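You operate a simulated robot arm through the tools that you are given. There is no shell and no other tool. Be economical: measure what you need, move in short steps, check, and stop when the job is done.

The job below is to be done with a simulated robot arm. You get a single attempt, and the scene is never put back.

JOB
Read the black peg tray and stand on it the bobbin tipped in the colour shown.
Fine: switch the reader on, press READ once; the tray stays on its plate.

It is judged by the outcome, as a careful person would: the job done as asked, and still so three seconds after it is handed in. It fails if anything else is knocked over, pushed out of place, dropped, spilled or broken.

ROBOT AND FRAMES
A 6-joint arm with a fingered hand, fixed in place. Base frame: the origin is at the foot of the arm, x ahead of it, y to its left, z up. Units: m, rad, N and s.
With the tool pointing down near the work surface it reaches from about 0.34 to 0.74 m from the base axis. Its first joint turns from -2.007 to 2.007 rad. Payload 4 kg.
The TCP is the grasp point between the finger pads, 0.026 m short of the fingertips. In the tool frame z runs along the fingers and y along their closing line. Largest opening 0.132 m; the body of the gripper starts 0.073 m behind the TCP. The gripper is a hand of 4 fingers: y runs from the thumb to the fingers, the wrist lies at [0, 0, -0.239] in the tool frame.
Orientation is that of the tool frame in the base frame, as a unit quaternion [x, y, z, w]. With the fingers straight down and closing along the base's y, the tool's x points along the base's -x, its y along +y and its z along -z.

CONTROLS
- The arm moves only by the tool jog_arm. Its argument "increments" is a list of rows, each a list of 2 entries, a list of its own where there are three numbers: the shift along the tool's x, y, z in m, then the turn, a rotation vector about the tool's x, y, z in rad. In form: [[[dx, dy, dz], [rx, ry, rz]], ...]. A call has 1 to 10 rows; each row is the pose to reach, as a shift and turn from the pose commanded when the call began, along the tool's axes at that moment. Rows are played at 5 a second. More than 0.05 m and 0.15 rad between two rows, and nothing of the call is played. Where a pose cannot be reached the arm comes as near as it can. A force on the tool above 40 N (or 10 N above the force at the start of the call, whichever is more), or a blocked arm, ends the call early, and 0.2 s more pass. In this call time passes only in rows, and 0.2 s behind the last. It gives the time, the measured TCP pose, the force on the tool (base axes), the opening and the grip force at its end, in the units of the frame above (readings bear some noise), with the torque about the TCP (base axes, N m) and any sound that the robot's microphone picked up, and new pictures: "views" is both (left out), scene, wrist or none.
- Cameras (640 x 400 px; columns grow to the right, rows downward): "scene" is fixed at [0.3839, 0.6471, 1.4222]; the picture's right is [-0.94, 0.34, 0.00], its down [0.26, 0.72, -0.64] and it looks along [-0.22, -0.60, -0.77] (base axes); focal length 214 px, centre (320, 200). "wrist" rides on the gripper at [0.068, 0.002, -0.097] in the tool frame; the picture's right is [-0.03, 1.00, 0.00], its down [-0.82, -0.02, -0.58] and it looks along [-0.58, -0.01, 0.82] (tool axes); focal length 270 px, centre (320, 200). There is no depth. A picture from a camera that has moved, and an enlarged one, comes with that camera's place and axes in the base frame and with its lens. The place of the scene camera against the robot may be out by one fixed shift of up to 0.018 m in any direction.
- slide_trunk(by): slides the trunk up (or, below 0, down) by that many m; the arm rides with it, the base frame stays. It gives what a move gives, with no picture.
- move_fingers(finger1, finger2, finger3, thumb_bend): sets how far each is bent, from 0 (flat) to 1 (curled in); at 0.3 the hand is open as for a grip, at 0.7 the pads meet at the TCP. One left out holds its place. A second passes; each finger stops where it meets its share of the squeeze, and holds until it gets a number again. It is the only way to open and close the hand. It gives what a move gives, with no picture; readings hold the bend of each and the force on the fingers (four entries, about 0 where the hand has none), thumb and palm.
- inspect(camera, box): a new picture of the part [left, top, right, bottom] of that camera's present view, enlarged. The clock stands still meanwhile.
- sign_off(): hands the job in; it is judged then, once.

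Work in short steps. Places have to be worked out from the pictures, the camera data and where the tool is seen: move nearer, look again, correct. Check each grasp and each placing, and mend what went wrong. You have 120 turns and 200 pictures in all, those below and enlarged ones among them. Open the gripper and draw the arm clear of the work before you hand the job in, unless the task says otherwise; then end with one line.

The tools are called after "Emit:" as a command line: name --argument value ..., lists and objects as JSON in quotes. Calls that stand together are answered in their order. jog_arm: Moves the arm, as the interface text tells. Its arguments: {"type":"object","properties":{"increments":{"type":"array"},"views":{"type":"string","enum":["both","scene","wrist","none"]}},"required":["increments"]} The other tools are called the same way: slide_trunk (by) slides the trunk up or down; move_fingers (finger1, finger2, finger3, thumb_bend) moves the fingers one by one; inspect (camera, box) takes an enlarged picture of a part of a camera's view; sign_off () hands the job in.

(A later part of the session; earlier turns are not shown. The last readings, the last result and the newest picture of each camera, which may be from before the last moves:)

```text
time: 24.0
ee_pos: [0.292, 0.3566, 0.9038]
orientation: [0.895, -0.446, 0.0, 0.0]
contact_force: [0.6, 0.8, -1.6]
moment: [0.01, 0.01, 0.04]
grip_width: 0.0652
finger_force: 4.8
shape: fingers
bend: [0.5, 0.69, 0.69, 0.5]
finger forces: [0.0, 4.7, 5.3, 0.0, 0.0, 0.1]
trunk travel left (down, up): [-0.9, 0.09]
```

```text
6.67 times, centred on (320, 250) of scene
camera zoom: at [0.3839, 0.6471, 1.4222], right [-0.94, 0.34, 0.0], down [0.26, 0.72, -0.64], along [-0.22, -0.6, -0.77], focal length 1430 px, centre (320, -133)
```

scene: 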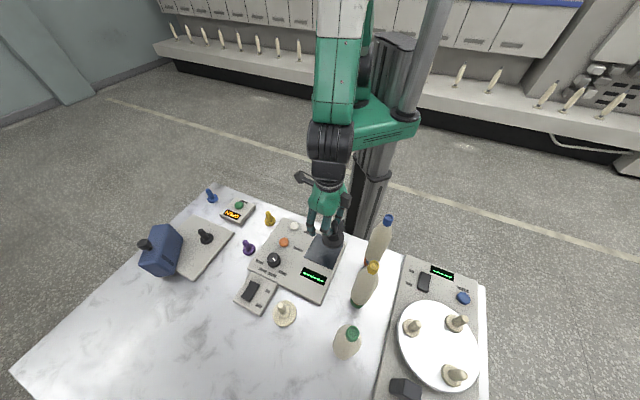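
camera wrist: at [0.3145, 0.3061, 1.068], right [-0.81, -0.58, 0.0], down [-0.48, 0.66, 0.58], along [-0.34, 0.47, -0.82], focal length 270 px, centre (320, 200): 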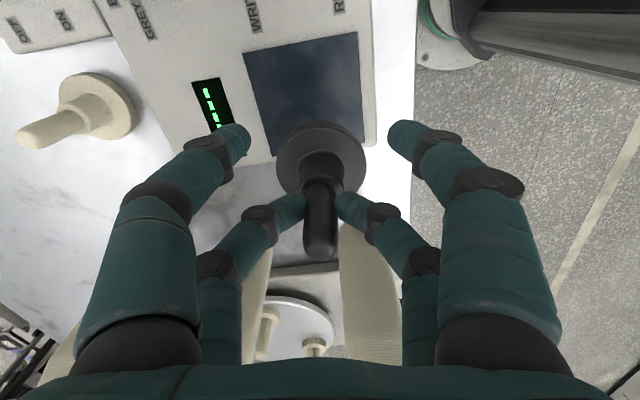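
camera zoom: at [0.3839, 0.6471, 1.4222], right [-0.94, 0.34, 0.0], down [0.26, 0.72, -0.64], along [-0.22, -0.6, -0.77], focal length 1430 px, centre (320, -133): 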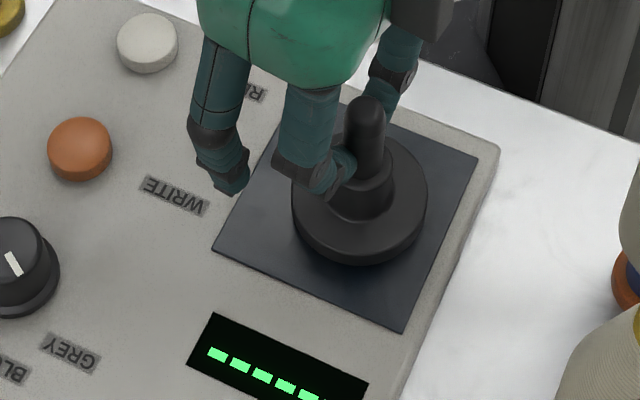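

It looks nearly touching; I'll lower a few mm more.

Emit:
jog_arm --increments '[[[0, 0, 0.002], [0, 0, 0]], [[0, 0, 0.004], [0, 0, 0]]]' --views "none"

Emit:
inspect --camera "scene" --box '[290, 220, 350, 280]'

```text
time: 24.6
ee_pos: [0.2928, 0.3565, 0.9003]
orientation: [0.896, -0.445, -0.001, 0.0]
contact_force: [1.0, 0.2, -1.2]
moment: [0.0, -0.04, -0.02]
grip_width: 0.0656
finger_force: 4.3
shape: fingers
bend: [0.5, 0.69, 0.69, 0.5]
finger forces: [0.0, 4.7, 5.3, 0.1, 0.1, 0.0]
trunk travel left (down, up): [-0.9, 0.09]
```

```text
6.67 times, centred on (320, 250) of scene
camera zoom: at [0.3839, 0.6471, 1.4222], right [-0.94, 0.34, 0.0], down [0.26, 0.72, -0.64], along [-0.22, -0.6, -0.77], focal length 1430 px, centre (320, -133)
```

zoom: 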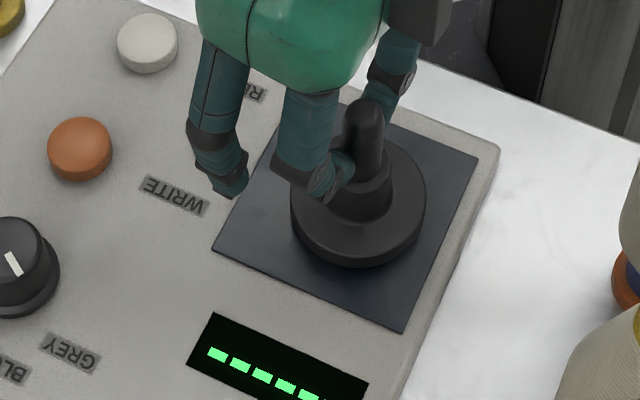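

Still no contact; a few mm more.

Emit:
jog_arm --increments '[[[0.001, 0, 0.002], [0, 0, 0]], [[0.001, 0, 0.004], [0, 0, 0]]]' --views "none"

Emit:
inspect --camera "scene" --box '[290, 220, 350, 280]'

```text
time: 25.2
ee_pos: [0.2939, 0.3555, 0.8968]
orientation: [0.896, -0.445, 0.0, -0.001]
contact_force: [0.8, -1.1, -0.8]
moment: [0.01, -0.01, -0.03]
grip_width: 0.0654
finger_force: 5.0
shape: fingers
bend: [0.5, 0.69, 0.69, 0.5]
finger forces: [0.0, 4.8, 5.3, 0.0, 0.1, 0.1]
trunk travel left (down, up): [-0.9, 0.09]
```

```text
6.67 times, centred on (320, 250) of scene
camera zoom: at [0.3839, 0.6471, 1.4222], right [-0.94, 0.34, 0.0], down [0.26, 0.72, -0.64], along [-0.22, -0.6, -0.77], focal length 1430 px, centre (320, -133)
```

zoom: 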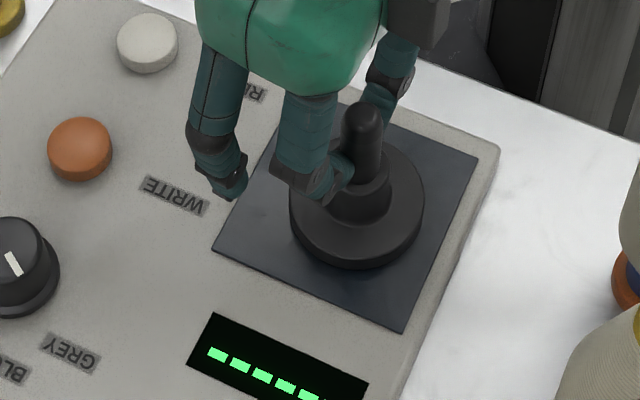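

Still descending freely; continuing.

Emit:
jog_arm --increments '[[[0, 0, 0.002], [0, 0, 0]], [[0, 0, 0.004], [0, 0, 0]], [[0, 0, 0.005], [0, 0, 0]]]' --views "none"

Emit:
inspect --camera "scene" --box '[290, 220, 350, 280]'

Emit:
inspect --camera "wrist" --box '[220, 60, 420, 260]'

```text
time: 26.0
ee_pos: [0.2922, 0.3553, 0.8927]
orientation: [0.896, -0.444, 0.0, -0.001]
contact_force: [0.4, 0.6, 7.9]
moment: [0.13, 0.09, -0.01]
grip_width: 0.0659
finger_force: 6.4
shape: fingers
bend: [0.5, 0.7, 0.7, 0.5]
finger forces: [0.0, 6.2, 7.1, 0.0, 0.0, 0.1]
trunk travel left (down, up): [-0.9, 0.09]
```

```text
6.67 times, centred on (320, 250) of scene
camera zoom: at [0.3839, 0.6471, 1.4222], right [-0.94, 0.34, 0.0], down [0.26, 0.72, -0.64], along [-0.22, -0.6, -0.77], focal length 1430 px, centre (320, -133)
```

zoom: 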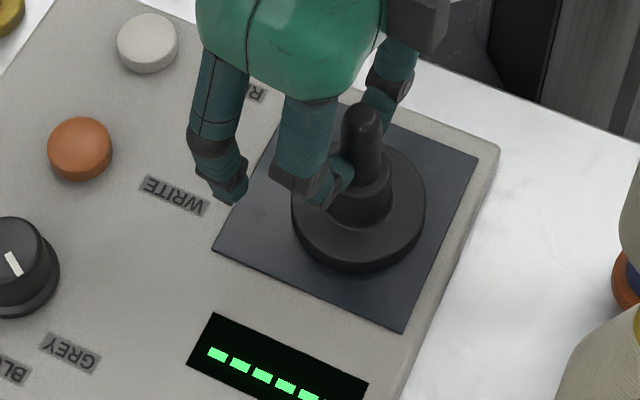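

```text
2.00 times, centred on (320, 160) of wrist
camera zoom: at [0.3328, 0.2993, 0.9904], right [-0.81, -0.58, 0.0], down [-0.48, 0.66, 0.58], along [-0.34, 0.47, -0.82], focal length 541 px, centre (320, 280)
```

zoom: 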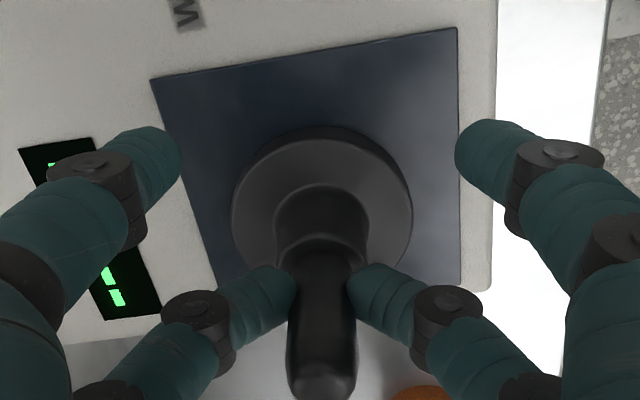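

Contact at 7.9 N means the tray is down, near the plate's centre. I'll release gently.

Emit:
move_fingers --finger2 0.62 --finger3 0.62

Emit:
move_fingers --finger2 0.5 --finger3 0.5

Emit:
inspect --camera "wrist" --box '[220, 60, 420, 260]'

```text
time: 27.0
ee_pos: [0.2927, 0.3555, 0.8928]
orientation: [0.896, -0.444, 0.0, 0.001]
contact_force: [0.4, 0.7, 0.9]
moment: [0.03, -0.02, 0.01]
grip_width: 0.0656
finger_force: 0.0
shape: fingers
bend: [0.5, 0.62, 0.62, 0.5]
finger forces: [0.0, 0.1, 0.0, 0.1, 0.0, 0.0]
trunk travel left (down, up): [-0.9, 0.09]
```

```text
time: 28.0
ee_pos: [0.2929, 0.3551, 0.8932]
orientation: [0.896, -0.445, -0.001, 0.0]
contact_force: [0.3, 0.4, -0.3]
moment: [0.04, 0.02, 0.0]
grip_width: 0.0656
finger_force: 0.0
shape: fingers
bend: [0.5, 0.5, 0.5, 0.5]
finger forces: [0.0, 0.0, 0.0, 0.1, 0.0, 0.0]
trunk travel left (down, up): [-0.9, 0.09]
```

```text
2.00 times, centred on (320, 160) of wrist
camera zoom: at [0.3327, 0.2993, 0.9899], right [-0.81, -0.58, 0.0], down [-0.48, 0.66, 0.58], along [-0.34, 0.47, -0.82], focal length 541 px, centre (320, 280)
```

zoom: 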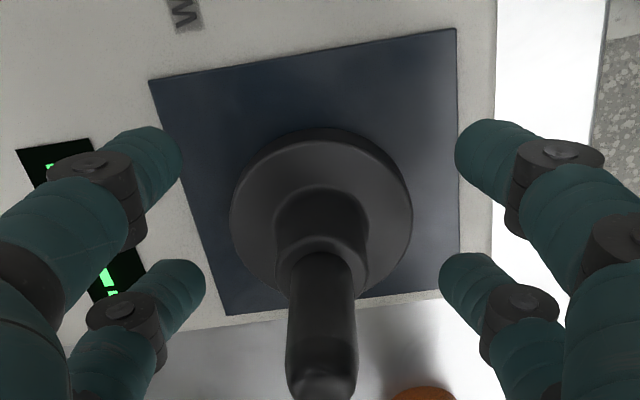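

The tray stands inside the plate with its peg near (0.288, 0.361). I'll rise straight up, then form a pressing shape: front pair closed, rear pair curled.

Emit:
jog_arm --increments '[[[0, 0, -0.03], [0, 0, 0]], [[0, 0, -0.07], [0, 0, 0]], [[0, 0, -0.11], [0, 0, 0]], [[0, 0, -0.15], [0, 0, 0]]]' --views "wrist"

Emit:
move_fingers --finger1 0.7 --finger2 1.0 --finger3 1.0 --thumb_bend 0.7

Emit:
inspect --camera "wrist" --box '[0, 0, 640, 400]'

```text
time: 29.0
ee_pos: [0.2949, 0.3524, 1.0438]
orientation: [0.896, -0.445, 0.0, 0.001]
contact_force: [0.2, -0.6, 0.2]
moment: [0.01, -0.01, 0.01]
grip_width: 0.0655
finger_force: 0.1
shape: fingers
bend: [0.5, 0.5, 0.5, 0.5]
finger forces: [0.0, 0.0, 0.1, 0.0, 0.0, 0.0]
trunk travel left (down, up): [-0.9, 0.09]
camera wrist: at [0.3341, 0.2959, 1.1411], right [-0.81, -0.58, 0.0], down [-0.48, 0.66, 0.58], along [-0.34, 0.47, -0.82], focal length 270 px, centre (320, 200)
```

wrist: 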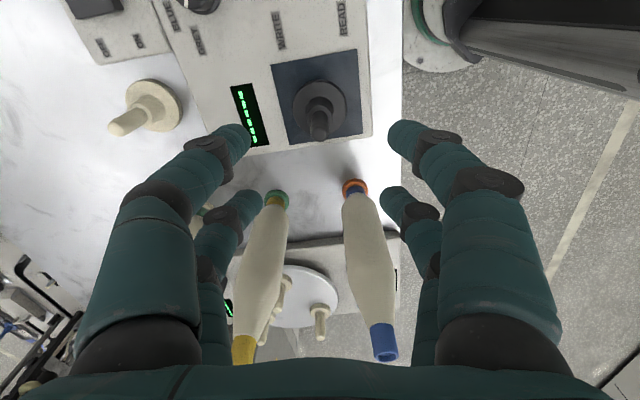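

```text
time: 30.0
ee_pos: [0.2937, 0.3528, 1.0436]
orientation: [0.896, -0.444, 0.0, 0.0]
contact_force: [0.2, 0.4, 0.3]
moment: [0.02, -0.01, -0.01]
grip_width: 0.0017
finger_force: 0.1
shape: fingers
bend: [0.7, 0.78, 0.78, 0.7]
finger forces: [0.0, 0.0, 0.0, 0.1, 0.0, 0.1]
trunk travel left (down, up): [-0.9, 0.09]
```

```text
1.00 times, centred on (320, 200) of wrist (not enlarged: the box is as wide or as high as the picture)
camera zoom: at [0.3345, 0.2967, 1.1404], right [-0.81, -0.58, 0.0], down [-0.48, 0.66, 0.58], along [-0.34, 0.47, -0.82], focal length 270 px, centre (320, 200)
```

zoom: 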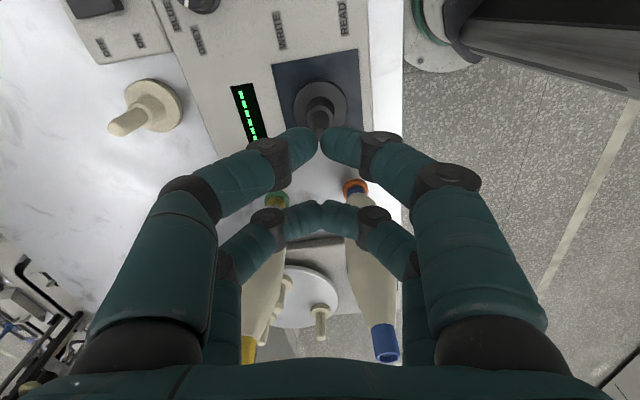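

The front pair now forms a single pressing tip. I'll move over the rocker switch.

Emit:
jog_arm --increments '[[[0.013, -0.044, 0], [0, 0, 0]], [[0.026, -0.088, 0], [0, 0, 0]], [[0.039, -0.132, 0], [0, 0, 0]], [[0.052, -0.1765, 0], [0, 0, 0]], [[0.052, -0.1765, 0.045], [0, 0, 0]], [[0.052, -0.1765, 0.08], [0, 0, 0]]]'

Emit:
inspect --camera "wrist" --box '[200, 0, 440, 180]'

```text
time: 31.4
ee_pos: [0.4645, 0.4207, 0.9621]
orientation: [0.896, -0.445, -0.001, 0.0]
contact_force: [1.0, -0.1, 0.2]
moment: [-0.01, 0.01, -0.02]
grip_width: 0.0015
finger_force: 0.0
shape: fingers
bend: [0.7, 0.93, 0.93, 0.7]
finger forces: [0.0, 0.1, 0.0, 0.0, 0.1, 0.0]
trunk travel left (down, up): [-0.9, 0.09]
camera wrist: at [0.5041, 0.3649, 1.0585], right [-0.81, -0.58, 0.0], down [-0.48, 0.66, 0.58], along [-0.34, 0.47, -0.82], focal length 270 px, centre (320, 200)
```

scene: 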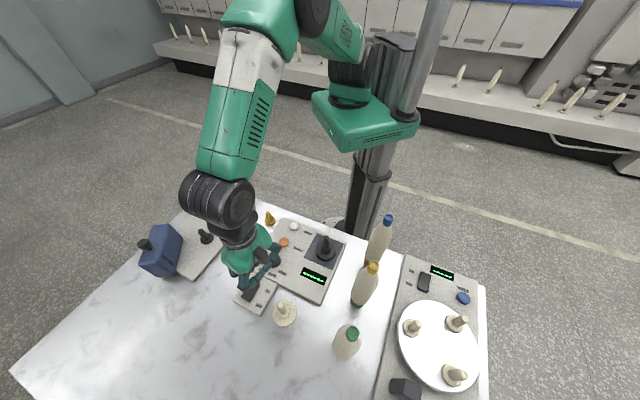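
wrist: 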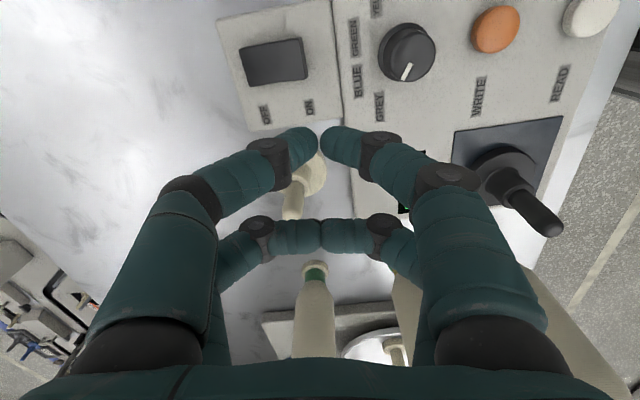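

```text
2.22 times, centred on (320, 90) of wrist
camera zoom: at [0.5041, 0.3649, 1.0585], right [-0.81, -0.58, 0.0], down [-0.48, 0.66, 0.58], along [-0.34, 0.47, -0.82], focal length 601 px, centre (320, 444)
```

zoom: 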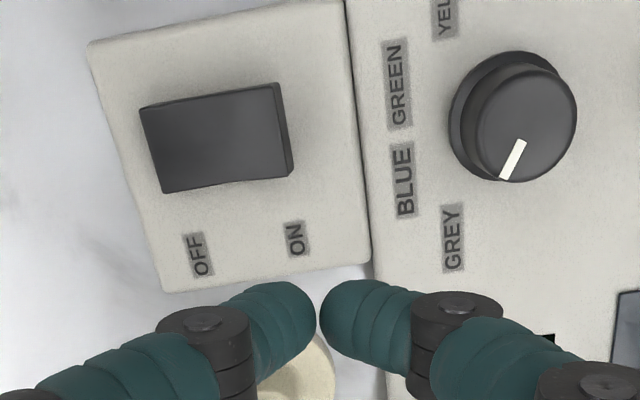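

The rocker's raised ON end is at tool (0.040, -0.016), so it's currently OFF. I'll align the tip over the ON end and lower half way.

Emit:
jog_arm --increments '[[[0.018, -0.0165, 0], [0, 0, 0]], [[0.018, -0.0165, 0.03], [0, 0, 0]], [[0.018, -0.0165, 0.06], [0, 0, 0]]]' --views "none"

Emit:
inspect --camera "wrist" --box '[200, 0, 440, 180]'

Emit:
inspect --camera "scene" --box '[210, 240, 310, 320]'

```text
time: 32.2
ee_pos: [0.4889, 0.4164, 0.9026]
orientation: [0.895, -0.446, 0.001, 0.0]
contact_force: [-0.2, 0.3, -0.4]
moment: [0.0, 0.01, -0.01]
grip_width: 0.0013
finger_force: 0.2
shape: fingers
bend: [0.7, 0.97, 0.97, 0.7]
finger forces: [0.0, 0.1, 0.1, 0.0, 0.1, 0.1]
trunk travel left (down, up): [-0.9, 0.09]
```

```text
2.22 times, centred on (320, 90) of wrist
camera zoom: at [0.5277, 0.3615, 0.999], right [-0.81, -0.58, 0.0], down [-0.48, 0.67, 0.57], along [-0.33, 0.47, -0.82], focal length 601 px, centre (320, 444)
```

zoom: 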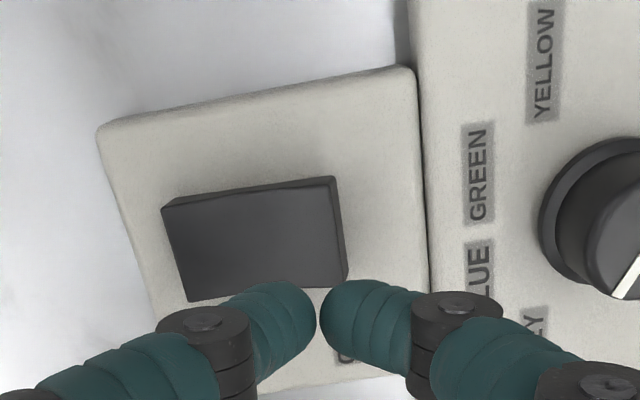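

```text
5.00 times, centred on (260, 280) of scene
camera zoom: at [0.3839, 0.6471, 1.4222], right [-0.94, 0.34, 0.0], down [0.26, 0.72, -0.64], along [-0.22, -0.6, -0.77], focal length 1072 px, centre (620, -200)
```

zoom: 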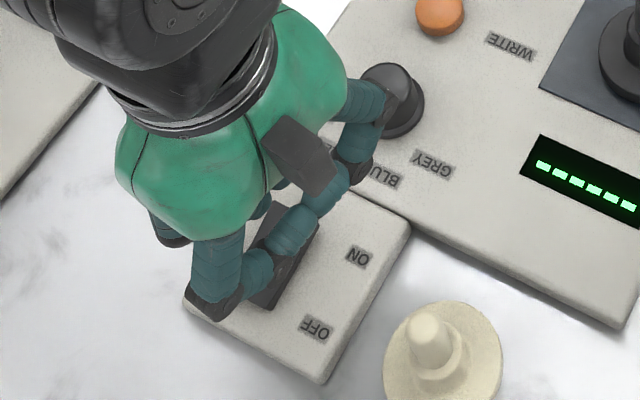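

Aligned in x, but the right knuckle would come close to the knob, so I'll shift 6 mm away along the rocker and press down stepwise.

Emit:
jog_arm --increments '[[[0.002, -0.006, 0.005], [0, 0, 0]], [[0.002, -0.006, 0.012], [0, 0, 0]], [[0.002, -0.006, 0.018], [0, 0, 0]]]' --views "none"

Emit:
inspect --camera "wrist" --box '[200, 0, 440, 180]'

Emit:
inspect --camera "scene" --box '[210, 240, 310, 320]'

```text
time: 33.0
ee_pos: [0.4954, 0.4201, 0.884]
orientation: [0.895, -0.446, 0.003, 0.0]
contact_force: [-0.1, -0.2, 0.1]
moment: [0.0, -0.02, 0.02]
grip_width: 0.0012
finger_force: 0.1
shape: fingers
bend: [0.7, 0.97, 0.97, 0.7]
finger forces: [0.0, 0.0, 0.0, 0.1, 0.0, 0.0]
trunk travel left (down, up): [-0.9, 0.09]
```

```text
2.22 times, centred on (320, 90) of wrist
camera zoom: at [0.5337, 0.3637, 0.9817], right [-0.81, -0.58, 0.0], down [-0.48, 0.67, 0.57], along [-0.33, 0.47, -0.82], focal length 601 px, centre (320, 444)
```

zoom: 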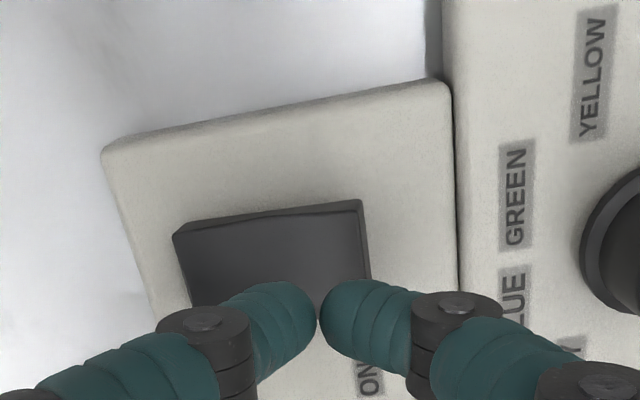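

```text
5.00 times, centred on (260, 280) of scene
camera zoom: at [0.3839, 0.6471, 1.4222], right [-0.94, 0.34, 0.0], down [0.26, 0.72, -0.64], along [-0.22, -0.6, -0.77], focal length 1072 px, centre (620, -200)
```

zoom: 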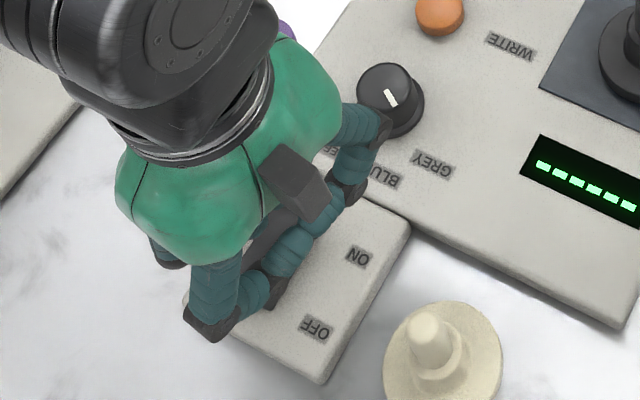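

The tip sits over the ON half, 11 mm from the pivot. Lowering further.

Emit:
jog_arm --increments '[[[0, 0, 0.006], [0, 0, 0]], [[0, 0, 0.012], [0, 0, 0]], [[0, 0, 0.016], [0, 0, 0]]]' --views "none"

Emit:
inspect --camera "wrist" --box '[200, 0, 440, 180]'

```text
time: 33.8
ee_pos: [0.4948, 0.4193, 0.8701]
orientation: [0.895, -0.447, 0.004, 0.002]
contact_force: [0.4, 0.6, -0.1]
moment: [0.01, 0.0, 0.02]
grip_width: 0.0014
finger_force: 0.0
shape: fingers
bend: [0.7, 0.97, 0.97, 0.7]
finger forces: [0.1, 0.1, 0.0, 0.1, 0.1, 0.0]
trunk travel left (down, up): [-0.9, 0.09]
```

```text
2.22 times, centred on (320, 90) of wrist
camera zoom: at [0.534, 0.3633, 0.9663], right [-0.81, -0.58, 0.0], down [-0.48, 0.67, 0.57], along [-0.33, 0.47, -0.82], focal length 601 px, centre (320, 444)
```

zoom: 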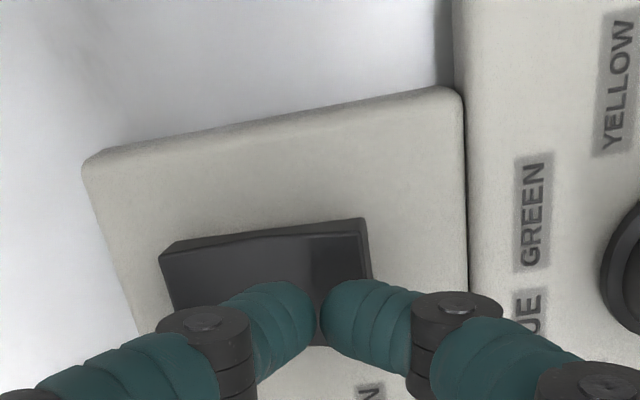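

No contact yet; continuing down in small steps.

Emit:
jog_arm --increments '[[[0, 0, 0.004], [0, 0, 0]], [[0, 0, 0.008], [0, 0, 0]], [[0, 0, 0.011], [0, 0, 0]]]' --views "none"

Emit:
inspect --camera "wrist" --box '[200, 0, 440, 180]'

Emit:
inspect --camera "scene" --box '[210, 210, 350, 320]'

```text
time: 34.6
ee_pos: [0.4954, 0.4183, 0.8589]
orientation: [0.895, -0.446, 0.004, 0.0]
contact_force: [0.7, 0.3, 5.0]
moment: [0.0, -0.1, 0.01]
grip_width: 0.0
finger_force: 1.9
shape: fingers
bend: [0.7, 0.97, 0.97, 0.71]
finger forces: [0.0, 0.1, 0.0, 0.0, 5.1, 0.1]
trunk travel left (down, up): [-0.9, 0.09]
```

```text
2.22 times, centred on (320, 90) of wrist
camera zoom: at [0.5336, 0.3629, 0.9551], right [-0.81, -0.58, 0.0], down [-0.48, 0.67, 0.57], along [-0.33, 0.47, -0.82], focal length 601 px, centre (320, 444)
```

zoom: 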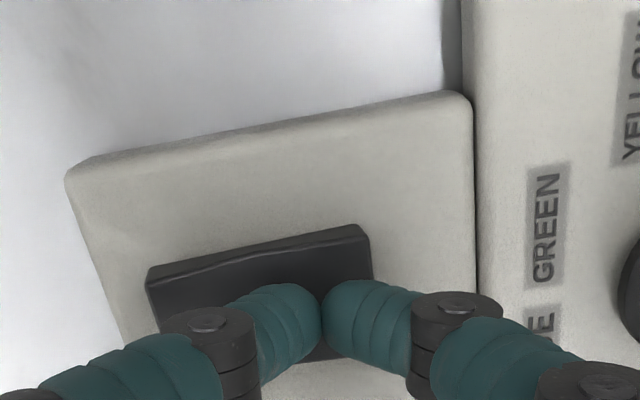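

```text
3.64 times, centred on (280, 265) of scene
camera zoom: at [0.3839, 0.6471, 1.4222], right [-0.94, 0.34, 0.0], down [0.26, 0.72, -0.64], along [-0.22, -0.6, -0.77], focal length 780 px, centre (466, -36)
```

zoom: 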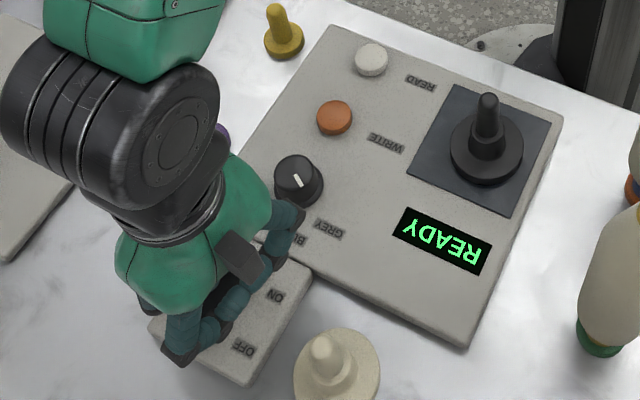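

The reader shows READY. I'll rise and move over the READ button (estimated at (0.345, 0.253)).

Emit:
jog_arm --increments '[[[0, 0, -0.04], [0, 0, 0]], [[0, 0, -0.08], [0, 0, 0]], [[0.0, 0.03, -0.11], [0, 0, 0]], [[0.004, 0.078, -0.11], [0, 0, 0]], [[0.008, 0.126, -0.11], [0, 0, 0]], [[0.014, 0.174, -0.11], [0, 0, 0]], [[0.02, 0.22, -0.11], [0, 0, 0]]]'

Emit:
inspect --camera "wrist" --box '[200, 0, 440, 180]'

```text
time: 36.2
ee_pos: [0.3298, 0.2706, 0.9684]
orientation: [0.896, -0.445, 0.001, 0.0]
contact_force: [-0.2, 0.1, 0.3]
moment: [0.01, -0.02, 0.01]
grip_width: 0.0009
finger_force: 0.1
shape: fingers
bend: [0.7, 0.97, 0.97, 0.7]
finger forces: [0.1, 0.0, 0.0, 0.0, 0.1, 0.0]
trunk travel left (down, up): [-0.9, 0.09]
camera wrist: at [0.3708, 0.2145, 1.0655], right [-0.81, -0.58, 0.0], down [-0.48, 0.66, 0.58], along [-0.34, 0.47, -0.82], focal length 270 px, centre (320, 200)
```

scene: 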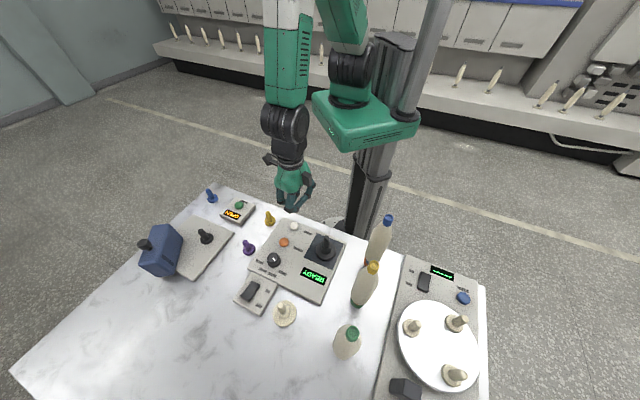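
wrist: 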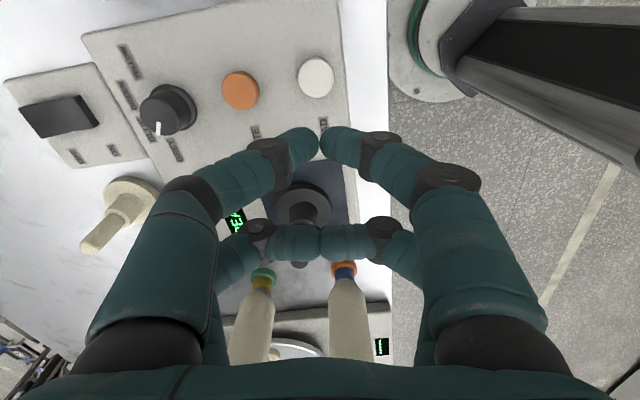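

```text
2.22 times, centred on (320, 90) of wrist
camera zoom: at [0.3708, 0.2145, 1.0655], right [-0.81, -0.58, 0.0], down [-0.48, 0.66, 0.58], along [-0.34, 0.47, -0.82], focal length 601 px, centre (320, 444)
```

zoom: 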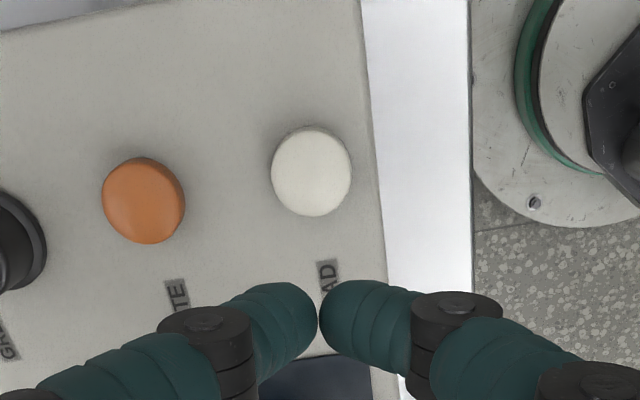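

The READ button is at tool (0.0256, -0.001). I'll shift 4 mm and lower most of the way.

Emit:
jog_arm --increments '[[[0.004, -0.001, 0.03], [0, 0, 0]], [[0.004, -0.001, 0.06], [0, 0, 0]], [[0.004, -0.001, 0.085], [0, 0, 0]]]' --views "none"

Emit:
inspect --camera "wrist" --box '[200, 0, 440, 180]'

Emit:
inspect --camera "scene" --box '[250, 190, 350, 290]'

```text
time: 37.0
ee_pos: [0.3348, 0.2649, 0.8851]
orientation: [0.896, -0.445, 0.001, 0.001]
contact_force: [0.4, 0.0, -1.3]
moment: [0.0, 0.03, -0.01]
grip_width: 0.0006
finger_force: 0.1
shape: fingers
bend: [0.7, 0.97, 0.97, 0.7]
finger forces: [0.1, 0.1, 0.0, 0.0, 0.0, 0.1]
trunk travel left (down, up): [-0.9, 0.09]
```

```text
2.22 times, centred on (320, 90) of wrist
camera zoom: at [0.3746, 0.209, 0.9816], right [-0.81, -0.58, 0.0], down [-0.48, 0.66, 0.58], along [-0.34, 0.47, -0.82], focal length 601 px, centre (320, 444)
```

zoom: 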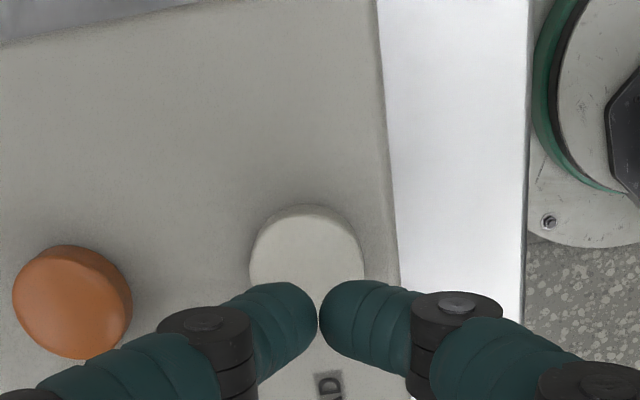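

```text
4.00 times, centred on (300, 240) of scene
camera zoom: at [0.3839, 0.6471, 1.4222], right [-0.94, 0.34, 0.0], down [0.26, 0.72, -0.64], along [-0.22, -0.6, -0.77], focal length 858 px, centre (400, 40)
```

zoom: 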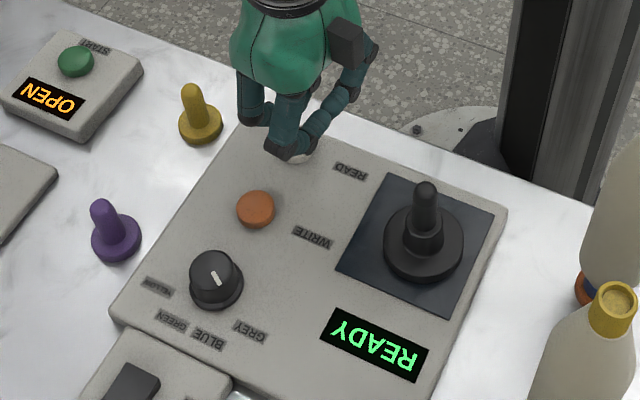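

The tip is over the button centre. I'll press down progressively.

Emit:
jog_arm --increments '[[[0.001, -0.001, 0.007], [0, 0, 0]], [[0.001, -0.001, 0.014], [0, 0, 0]], [[0.001, -0.001, 0.019], [0, 0, 0]]]' --views "none"

Emit:
inspect --camera "scene" --box '[250, 190, 350, 290]'

```text
time: 37.8
ee_pos: [0.3365, 0.2657, 0.864]
orientation: [0.895, -0.445, 0.0, 0.001]
contact_force: [-1.0, -1.0, 0.6]
moment: [-0.01, 0.01, 0.0]
grip_width: 0.001
finger_force: 0.1
shape: fingers
bend: [0.7, 0.97, 0.97, 0.7]
finger forces: [0.0, 0.0, 0.0, 0.0, 0.1, 0.0]
trunk travel left (down, up): [-0.9, 0.09]
```

```text
4.00 times, centred on (300, 240) of scene
camera zoom: at [0.3839, 0.6471, 1.4222], right [-0.94, 0.34, 0.0], down [0.26, 0.72, -0.64], along [-0.22, -0.6, -0.77], focal length 858 px, centre (400, 40)
```

zoom: 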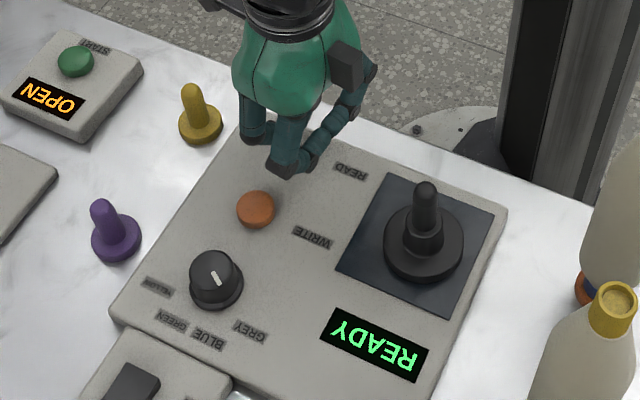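

No contact yet at 0.864; a few mm more.

Emit:
jog_arm --increments '[[[0, 0, 0.003], [0, 0, 0]], [[0, 0, 0.006], [0, 0, 0]]]' --views "none"

Emit:
inspect --camera "scene" --box '[250, 190, 350, 290]'

```text
time: 38.4
ee_pos: [0.3372, 0.2662, 0.8565]
orientation: [0.896, -0.445, 0.0, -0.001]
contact_force: [-0.5, -0.4, 0.3]
moment: [-0.01, 0.04, -0.03]
grip_width: 0.001
finger_force: 0.2
shape: fingers
bend: [0.7, 0.97, 0.97, 0.7]
finger forces: [0.8, 0.0, 0.0, 0.0, 0.2, 0.0]
trunk travel left (down, up): [-0.9, 0.09]
```

```text
4.00 times, centred on (300, 240) of scene
camera zoom: at [0.3839, 0.6471, 1.4222], right [-0.94, 0.34, 0.0], down [0.26, 0.72, -0.64], along [-0.22, -0.6, -0.77], focal length 858 px, centre (400, 40)
```

zoom: 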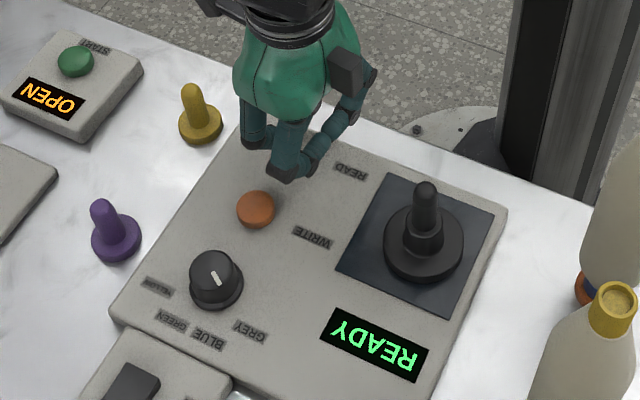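

First light touch (0.8 N on finger 1). Pressing a bit more.

Emit:
jog_arm --increments '[[[0, 0, 0.002], [0, 0, 0]], [[0, 0, 0.0035], [0, 0, 0]]]' --views "none"

Emit:
inspect --camera "scene" --box '[250, 190, 350, 290]'

```text
time: 39.0
ee_pos: [0.3356, 0.2665, 0.8537]
orientation: [0.896, -0.445, 0.0, 0.0]
contact_force: [1.4, 1.2, 4.1]
moment: [-0.02, -0.08, 0.02]
grip_width: 0.0008
finger_force: 1.5
shape: fingers
bend: [0.7, 0.97, 0.97, 0.7]
finger forces: [0.7, 0.0, 0.0, 0.1, 2.9, 0.1]
trunk travel left (down, up): [-0.9, 0.09]
heard: click
```

```text
4.00 times, centred on (300, 240) of scene
camera zoom: at [0.3839, 0.6471, 1.4222], right [-0.94, 0.34, 0.0], down [0.26, 0.72, -0.64], along [-0.22, -0.6, -0.77], focal length 858 px, centre (400, 40)
```

zoom: 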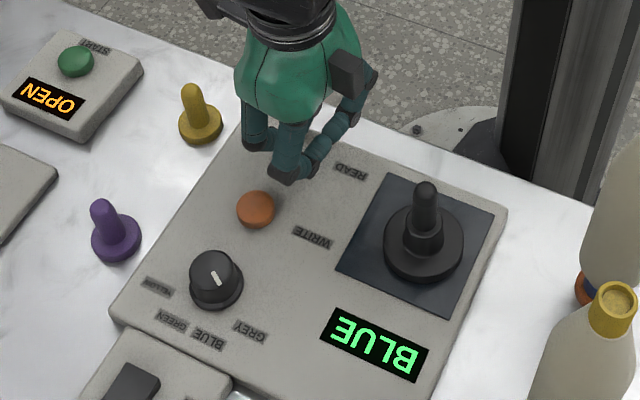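

The display shows BLUE. I'll rise clear of the button and look closely at the blue-tipped bobbin.

Emit:
jog_arm --increments '[[[0, 0, -0.04], [0, 0, 0]], [[0, 0, -0.09], [0, 0, 0]], [[0, 0, -0.14], [0, 0, 0]], [[0, 0, -0.19], [0, 0, 0]], [[0, 0, -0.24], [0, 0, 0]]]' --views "wrist"

Emit:
inspect --camera "scene" --box '[340, 200, 420, 290]'

Emit:
inspect --camera "scene" --box '[250, 190, 350, 290]'

```text
time: 40.2
ee_pos: [0.3375, 0.2655, 1.0941]
orientation: [0.895, -0.446, 0.002, 0.001]
contact_force: [0.1, 0.2, -0.5]
moment: [0.01, -0.02, -0.03]
grip_width: 0.0011
finger_force: 0.0
shape: fingers
bend: [0.7, 0.97, 0.97, 0.7]
finger forces: [0.1, 0.0, 0.0, 0.0, 0.0, 0.1]
trunk travel left (down, up): [-0.9, 0.09]
camera wrist: at [0.3752, 0.2103, 1.1927], right [-0.81, -0.58, 0.0], down [-0.48, 0.67, 0.57], along [-0.33, 0.47, -0.82], focal length 270 px, centre (320, 200)
```

wrist: 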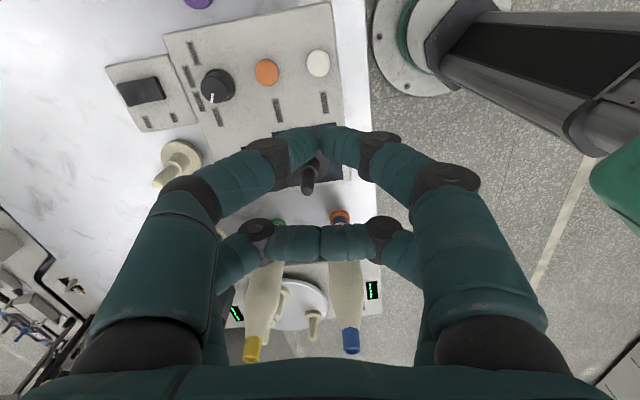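

```text
4.44 times, centred on (380, 245) of scene
camera zoom: at [0.3839, 0.6471, 1.4222], right [-0.94, 0.34, 0.0], down [0.26, 0.72, -0.64], along [-0.22, -0.6, -0.77], focal length 953 px, centre (53, 0)
```

zoom: 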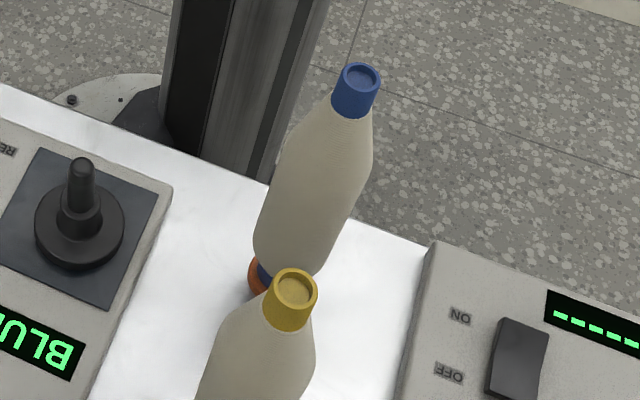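

```text
4.00 times, centred on (300, 240) of scene
camera zoom: at [0.3839, 0.6471, 1.4222], right [-0.94, 0.34, 0.0], down [0.26, 0.72, -0.64], along [-0.22, -0.6, -0.77], focal length 858 px, centre (400, 40)
```

zoom: 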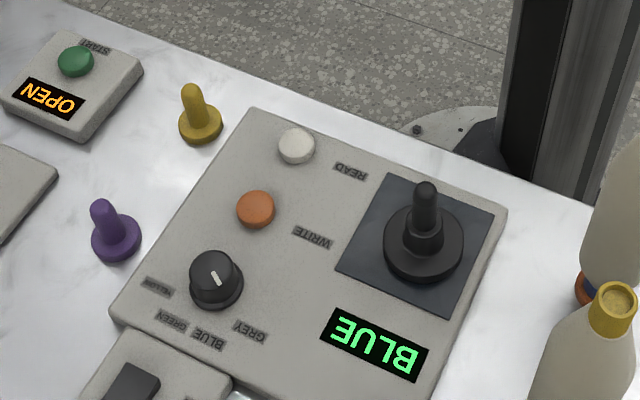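

The display still reads BLUE after one press. I'll open the fingers, turn the hand so its wide axis clears the yellow bobbin, and move above the blue-tipped one (about (0.17, 0.436)).

Emit:
move_fingers --finger1 0.42 --finger2 0.42 --finger3 0.42 --thumb_bend 0.42

Emit:
jog_arm --increments '[[[-0.0237, 0.003, -0.03], [0, 0, 0.135]], [[-0.0474, 0.006, -0.03], [0, 0, 0.27]], [[-0.0711, 0.009, -0.03], [0, 0, 0.405]], [[-0.0948, 0.012, -0.03], [0, 0, 0.54]], [[-0.1185, 0.015, -0.03], [0, 0, 0.675]], [[-0.1422, 0.018, -0.03], [0, 0, 0.81]], [[-0.1659, 0.021, -0.03], [0, 0, 0.945]], [[-0.1896, 0.024, -0.03], [0, 0, 1.08]], [[-0.2133, 0.027, -0.03], [0, 0, 1.215]], [[-0.237, 0.03, -0.03], [0, 0, 1.35]]]'

Emit:
inspect --camera "wrist" --box '[220, 40, 420, 220]'

```text
time: 41.2
ee_pos: [0.337, 0.2662, 1.0942]
orientation: [0.895, -0.446, 0.002, 0.0]
contact_force: [0.2, 1.0, -0.1]
moment: [-0.03, 0.0, -0.01]
grip_width: 0.0926
finger_force: 0.1
shape: fingers
bend: [0.42, 0.42, 0.42, 0.42]
finger forces: [0.1, 0.1, 0.1, 0.0, 0.1, 0.0]
trunk travel left (down, up): [-0.9, 0.09]
```

```text
time: 43.4
ee_pos: [0.1692, 0.4397, 1.1257]
orientation: [-0.42, 0.907, 0.0, 0.0]
contact_force: [-0.1, 0.9, -0.6]
moment: [-0.01, -0.03, 0.03]
grip_width: 0.0928
finger_force: 0.0
shape: fingers
bend: [0.42, 0.42, 0.42, 0.42]
finger forces: [0.1, 0.0, 0.0, 0.0, 0.0, 0.1]
trunk travel left (down, up): [-0.9, 0.09]
camera wrist: at [0.1227, 0.3868, 1.2226], right [-0.75, 0.66, 0.0], down [0.54, 0.61, 0.58], along [0.38, 0.43, -0.82], focal length 270 px, centre (320, 200)
```

scene: 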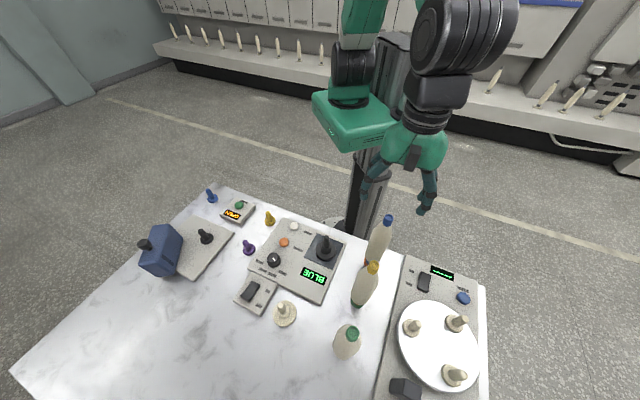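
wrist: 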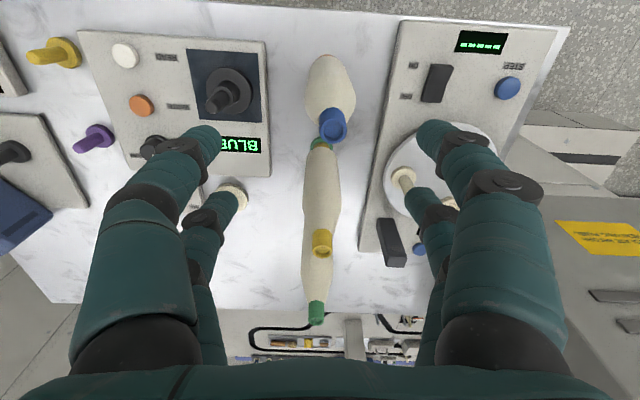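

```text
2.22 times, centred on (320, 130) of wrist
camera zoom: at [0.1227, 0.3868, 1.2226], right [-0.75, 0.66, 0.0], down [0.54, 0.61, 0.58], along [0.38, 0.43, -0.82], focal length 601 px, centre (320, 356)
```

zoom: 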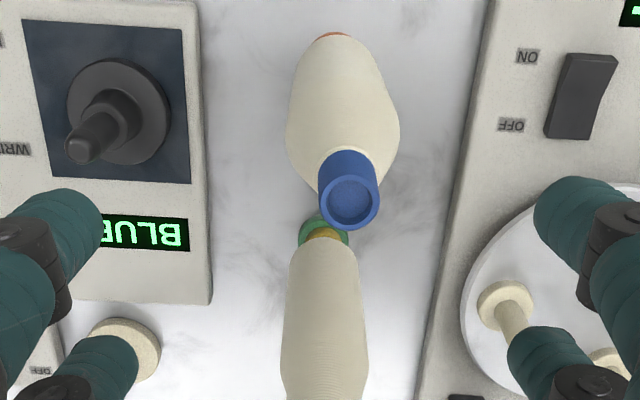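

The three bobbins line up along tool x, so the sides are clear. The blue one's axis is at about tool (0.002, 0.0105), its top near z 1.05 and its belly about 5 cm wide at z≈0.94. I'll centre and lower part way.

Emit:
jog_arm --increments '[[[-0.003, 0.0105, 0.0], [0, 0, 0]], [[-0.003, 0.0105, 0.04], [0, 0, 0]], [[-0.003, 0.0105, 0.07], [0, 0, 0]]]' --views "wrist"

Emit:
inspect --camera "scene" --box '[340, 170, 460, 290]'

```text
time: 44.2
ee_pos: [0.1646, 0.4474, 1.0519]
orientation: [-0.421, 0.907, 0.001, 0.0]
contact_force: [-0.2, 0.6, 0.2]
moment: [0.0, 0.0, -0.02]
grip_width: 0.0925
finger_force: 0.1
shape: fingers
bend: [0.42, 0.42, 0.42, 0.42]
finger forces: [0.1, 0.1, 0.0, 0.0, 0.1, 0.0]
trunk travel left (down, up): [-0.9, 0.09]
camera wrist: at [0.1185, 0.3961, 1.1501], right [-0.75, 0.66, 0.0], down [0.54, 0.61, 0.58], along [0.38, 0.43, -0.82], focal length 270 px, centre (320, 200)
```

wrist: 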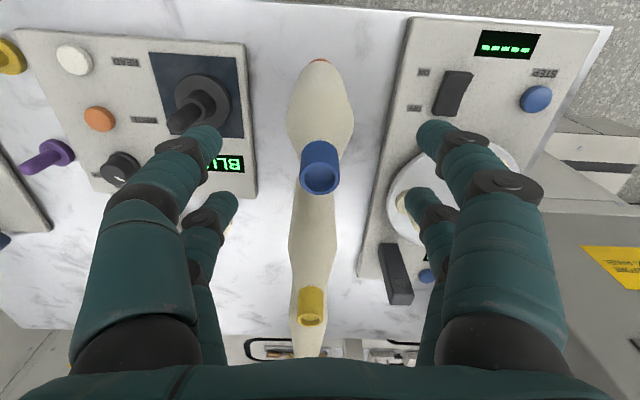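

```text
3.33 times, centred on (400, 230) of scene
camera zoom: at [0.3839, 0.6471, 1.4222], right [-0.94, 0.34, 0.0], down [0.26, 0.72, -0.64], along [-0.22, -0.6, -0.77], focal length 715 px, centre (53, 100)
```

zoom: 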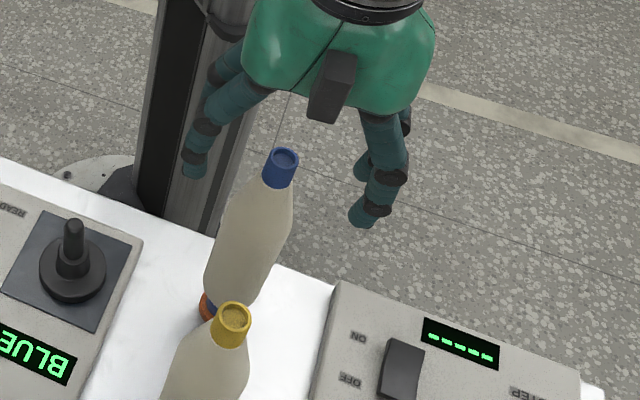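

Well centred, with the bobbin top at about z 1.042. I'll lower to TCP z≈0.980, which leaves around 1 cm under the palm.

Emit:
jog_arm --increments '[[[0, 0, 0.03], [0, 0, 0]], [[0, 0, 0.055], [0, 0, 0]], [[0, 0, 0.071], [0, 0, 0]]]' --views "wrist"

Emit:
inspect --camera "scene" --box '[340, 190, 440, 290]'

```text
time: 45.0
ee_pos: [0.1642, 0.4459, 0.9835]
orientation: [-0.422, 0.907, 0.0, 0.0]
contact_force: [-0.4, -0.4, -0.8]
moment: [-0.02, -0.01, 0.01]
grip_width: 0.0924
finger_force: 0.0
shape: fingers
bend: [0.42, 0.42, 0.42, 0.42]
finger forces: [0.0, 0.0, 0.0, 0.0, 0.0, 0.1]
trunk travel left (down, up): [-0.9, 0.09]
camera wrist: at [0.1189, 0.3947, 1.0809], right [-0.75, 0.66, 0.0], down [0.54, 0.61, 0.58], along [0.38, 0.43, -0.82], focal length 270 px, centre (320, 200)
```

wrist: 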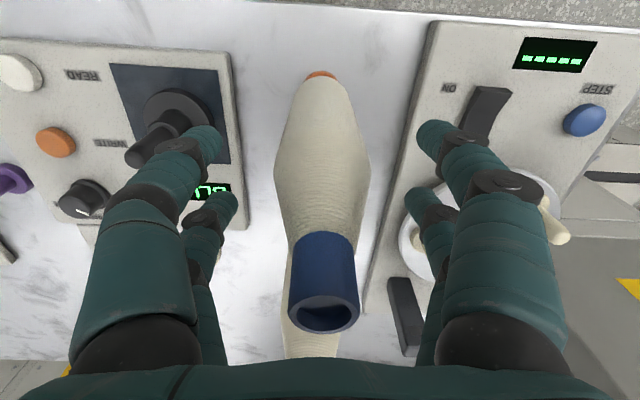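

```text
4.00 times, centred on (390, 240) of scene
camera zoom: at [0.3839, 0.6471, 1.4222], right [-0.94, 0.34, 0.0], down [0.26, 0.72, -0.64], along [-0.22, -0.6, -0.77], focal length 858 px, centre (40, 40)
```

zoom: 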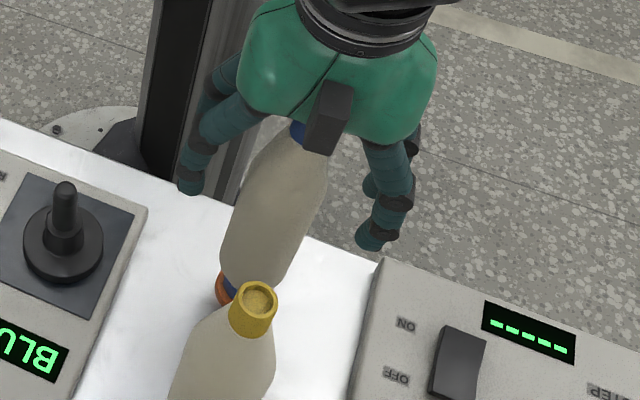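

There's clearance under the palm and the body is centred. I'll close all four fingers gently.

Emit:
move_fingers --finger1 0.58 --finger2 0.58 --finger3 0.58 --thumb_bend 0.58

Emit:
inspect --camera "wrist" --box '[160, 60, 480, 340]'

```text
time: 46.0
ee_pos: [0.1648, 0.4465, 0.9843]
orientation: [-0.421, 0.907, 0.0, 0.0]
contact_force: [-0.4, -0.1, 0.5]
moment: [-0.01, 0.02, 0.01]
grip_width: 0.0428
finger_force: 0.1
shape: fingers
bend: [0.57, 0.57, 0.57, 0.57]
finger forces: [0.1, 0.1, 0.1, 0.1, 0.0, 0.1]
trunk travel left (down, up): [-0.9, 0.09]
```

```text
1.43 times, centred on (320, 200) of wrist
camera zoom: at [0.1189, 0.3946, 1.0813], right [-0.75, 0.66, 0.0], down [0.54, 0.61, 0.58], along [0.38, 0.43, -0.82], focal length 386 px, centre (320, 200)
```

zoom: 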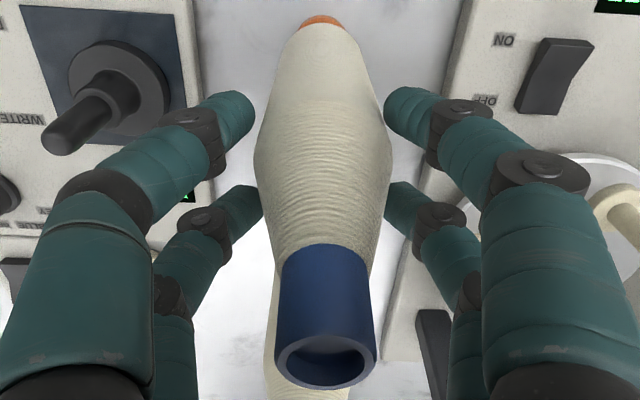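

Symmetric so far; closing further.

Emit:
move_fingers --finger1 0.64 --finger2 0.64 --finger3 0.64 --thumb_bend 0.64

Emit:
inspect --camera "wrist" --box '[160, 60, 480, 340]'

```text
time: 47.0
ee_pos: [0.1643, 0.4446, 0.9841]
orientation: [-0.421, 0.907, 0.001, 0.0]
contact_force: [-1.0, 0.0, 0.3]
moment: [-0.01, 0.0, 0.0]
grip_width: 0.0331
finger_force: 5.7
shape: fingers
bend: [0.6, 0.6, 0.61, 0.62]
finger forces: [3.2, 3.1, 2.0, 0.0, 3.6, 0.0]
trunk travel left (down, up): [-0.9, 0.09]
```

```text
1.43 times, centred on (320, 200) of wrist
camera zoom: at [0.1189, 0.3947, 1.0812], right [-0.75, 0.66, 0.0], down [0.54, 0.61, 0.58], along [0.38, 0.43, -0.82], focal length 386 px, centre (320, 200)
```

zoom: 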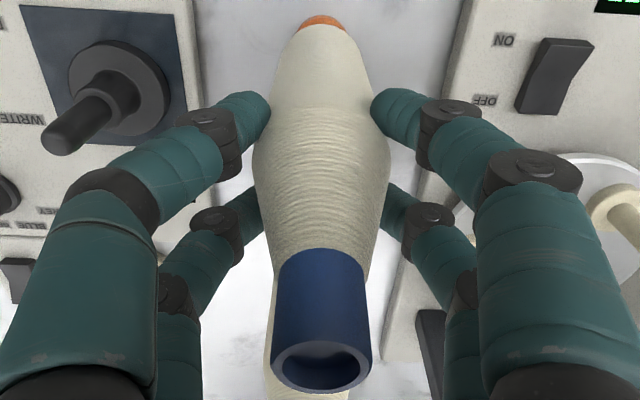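

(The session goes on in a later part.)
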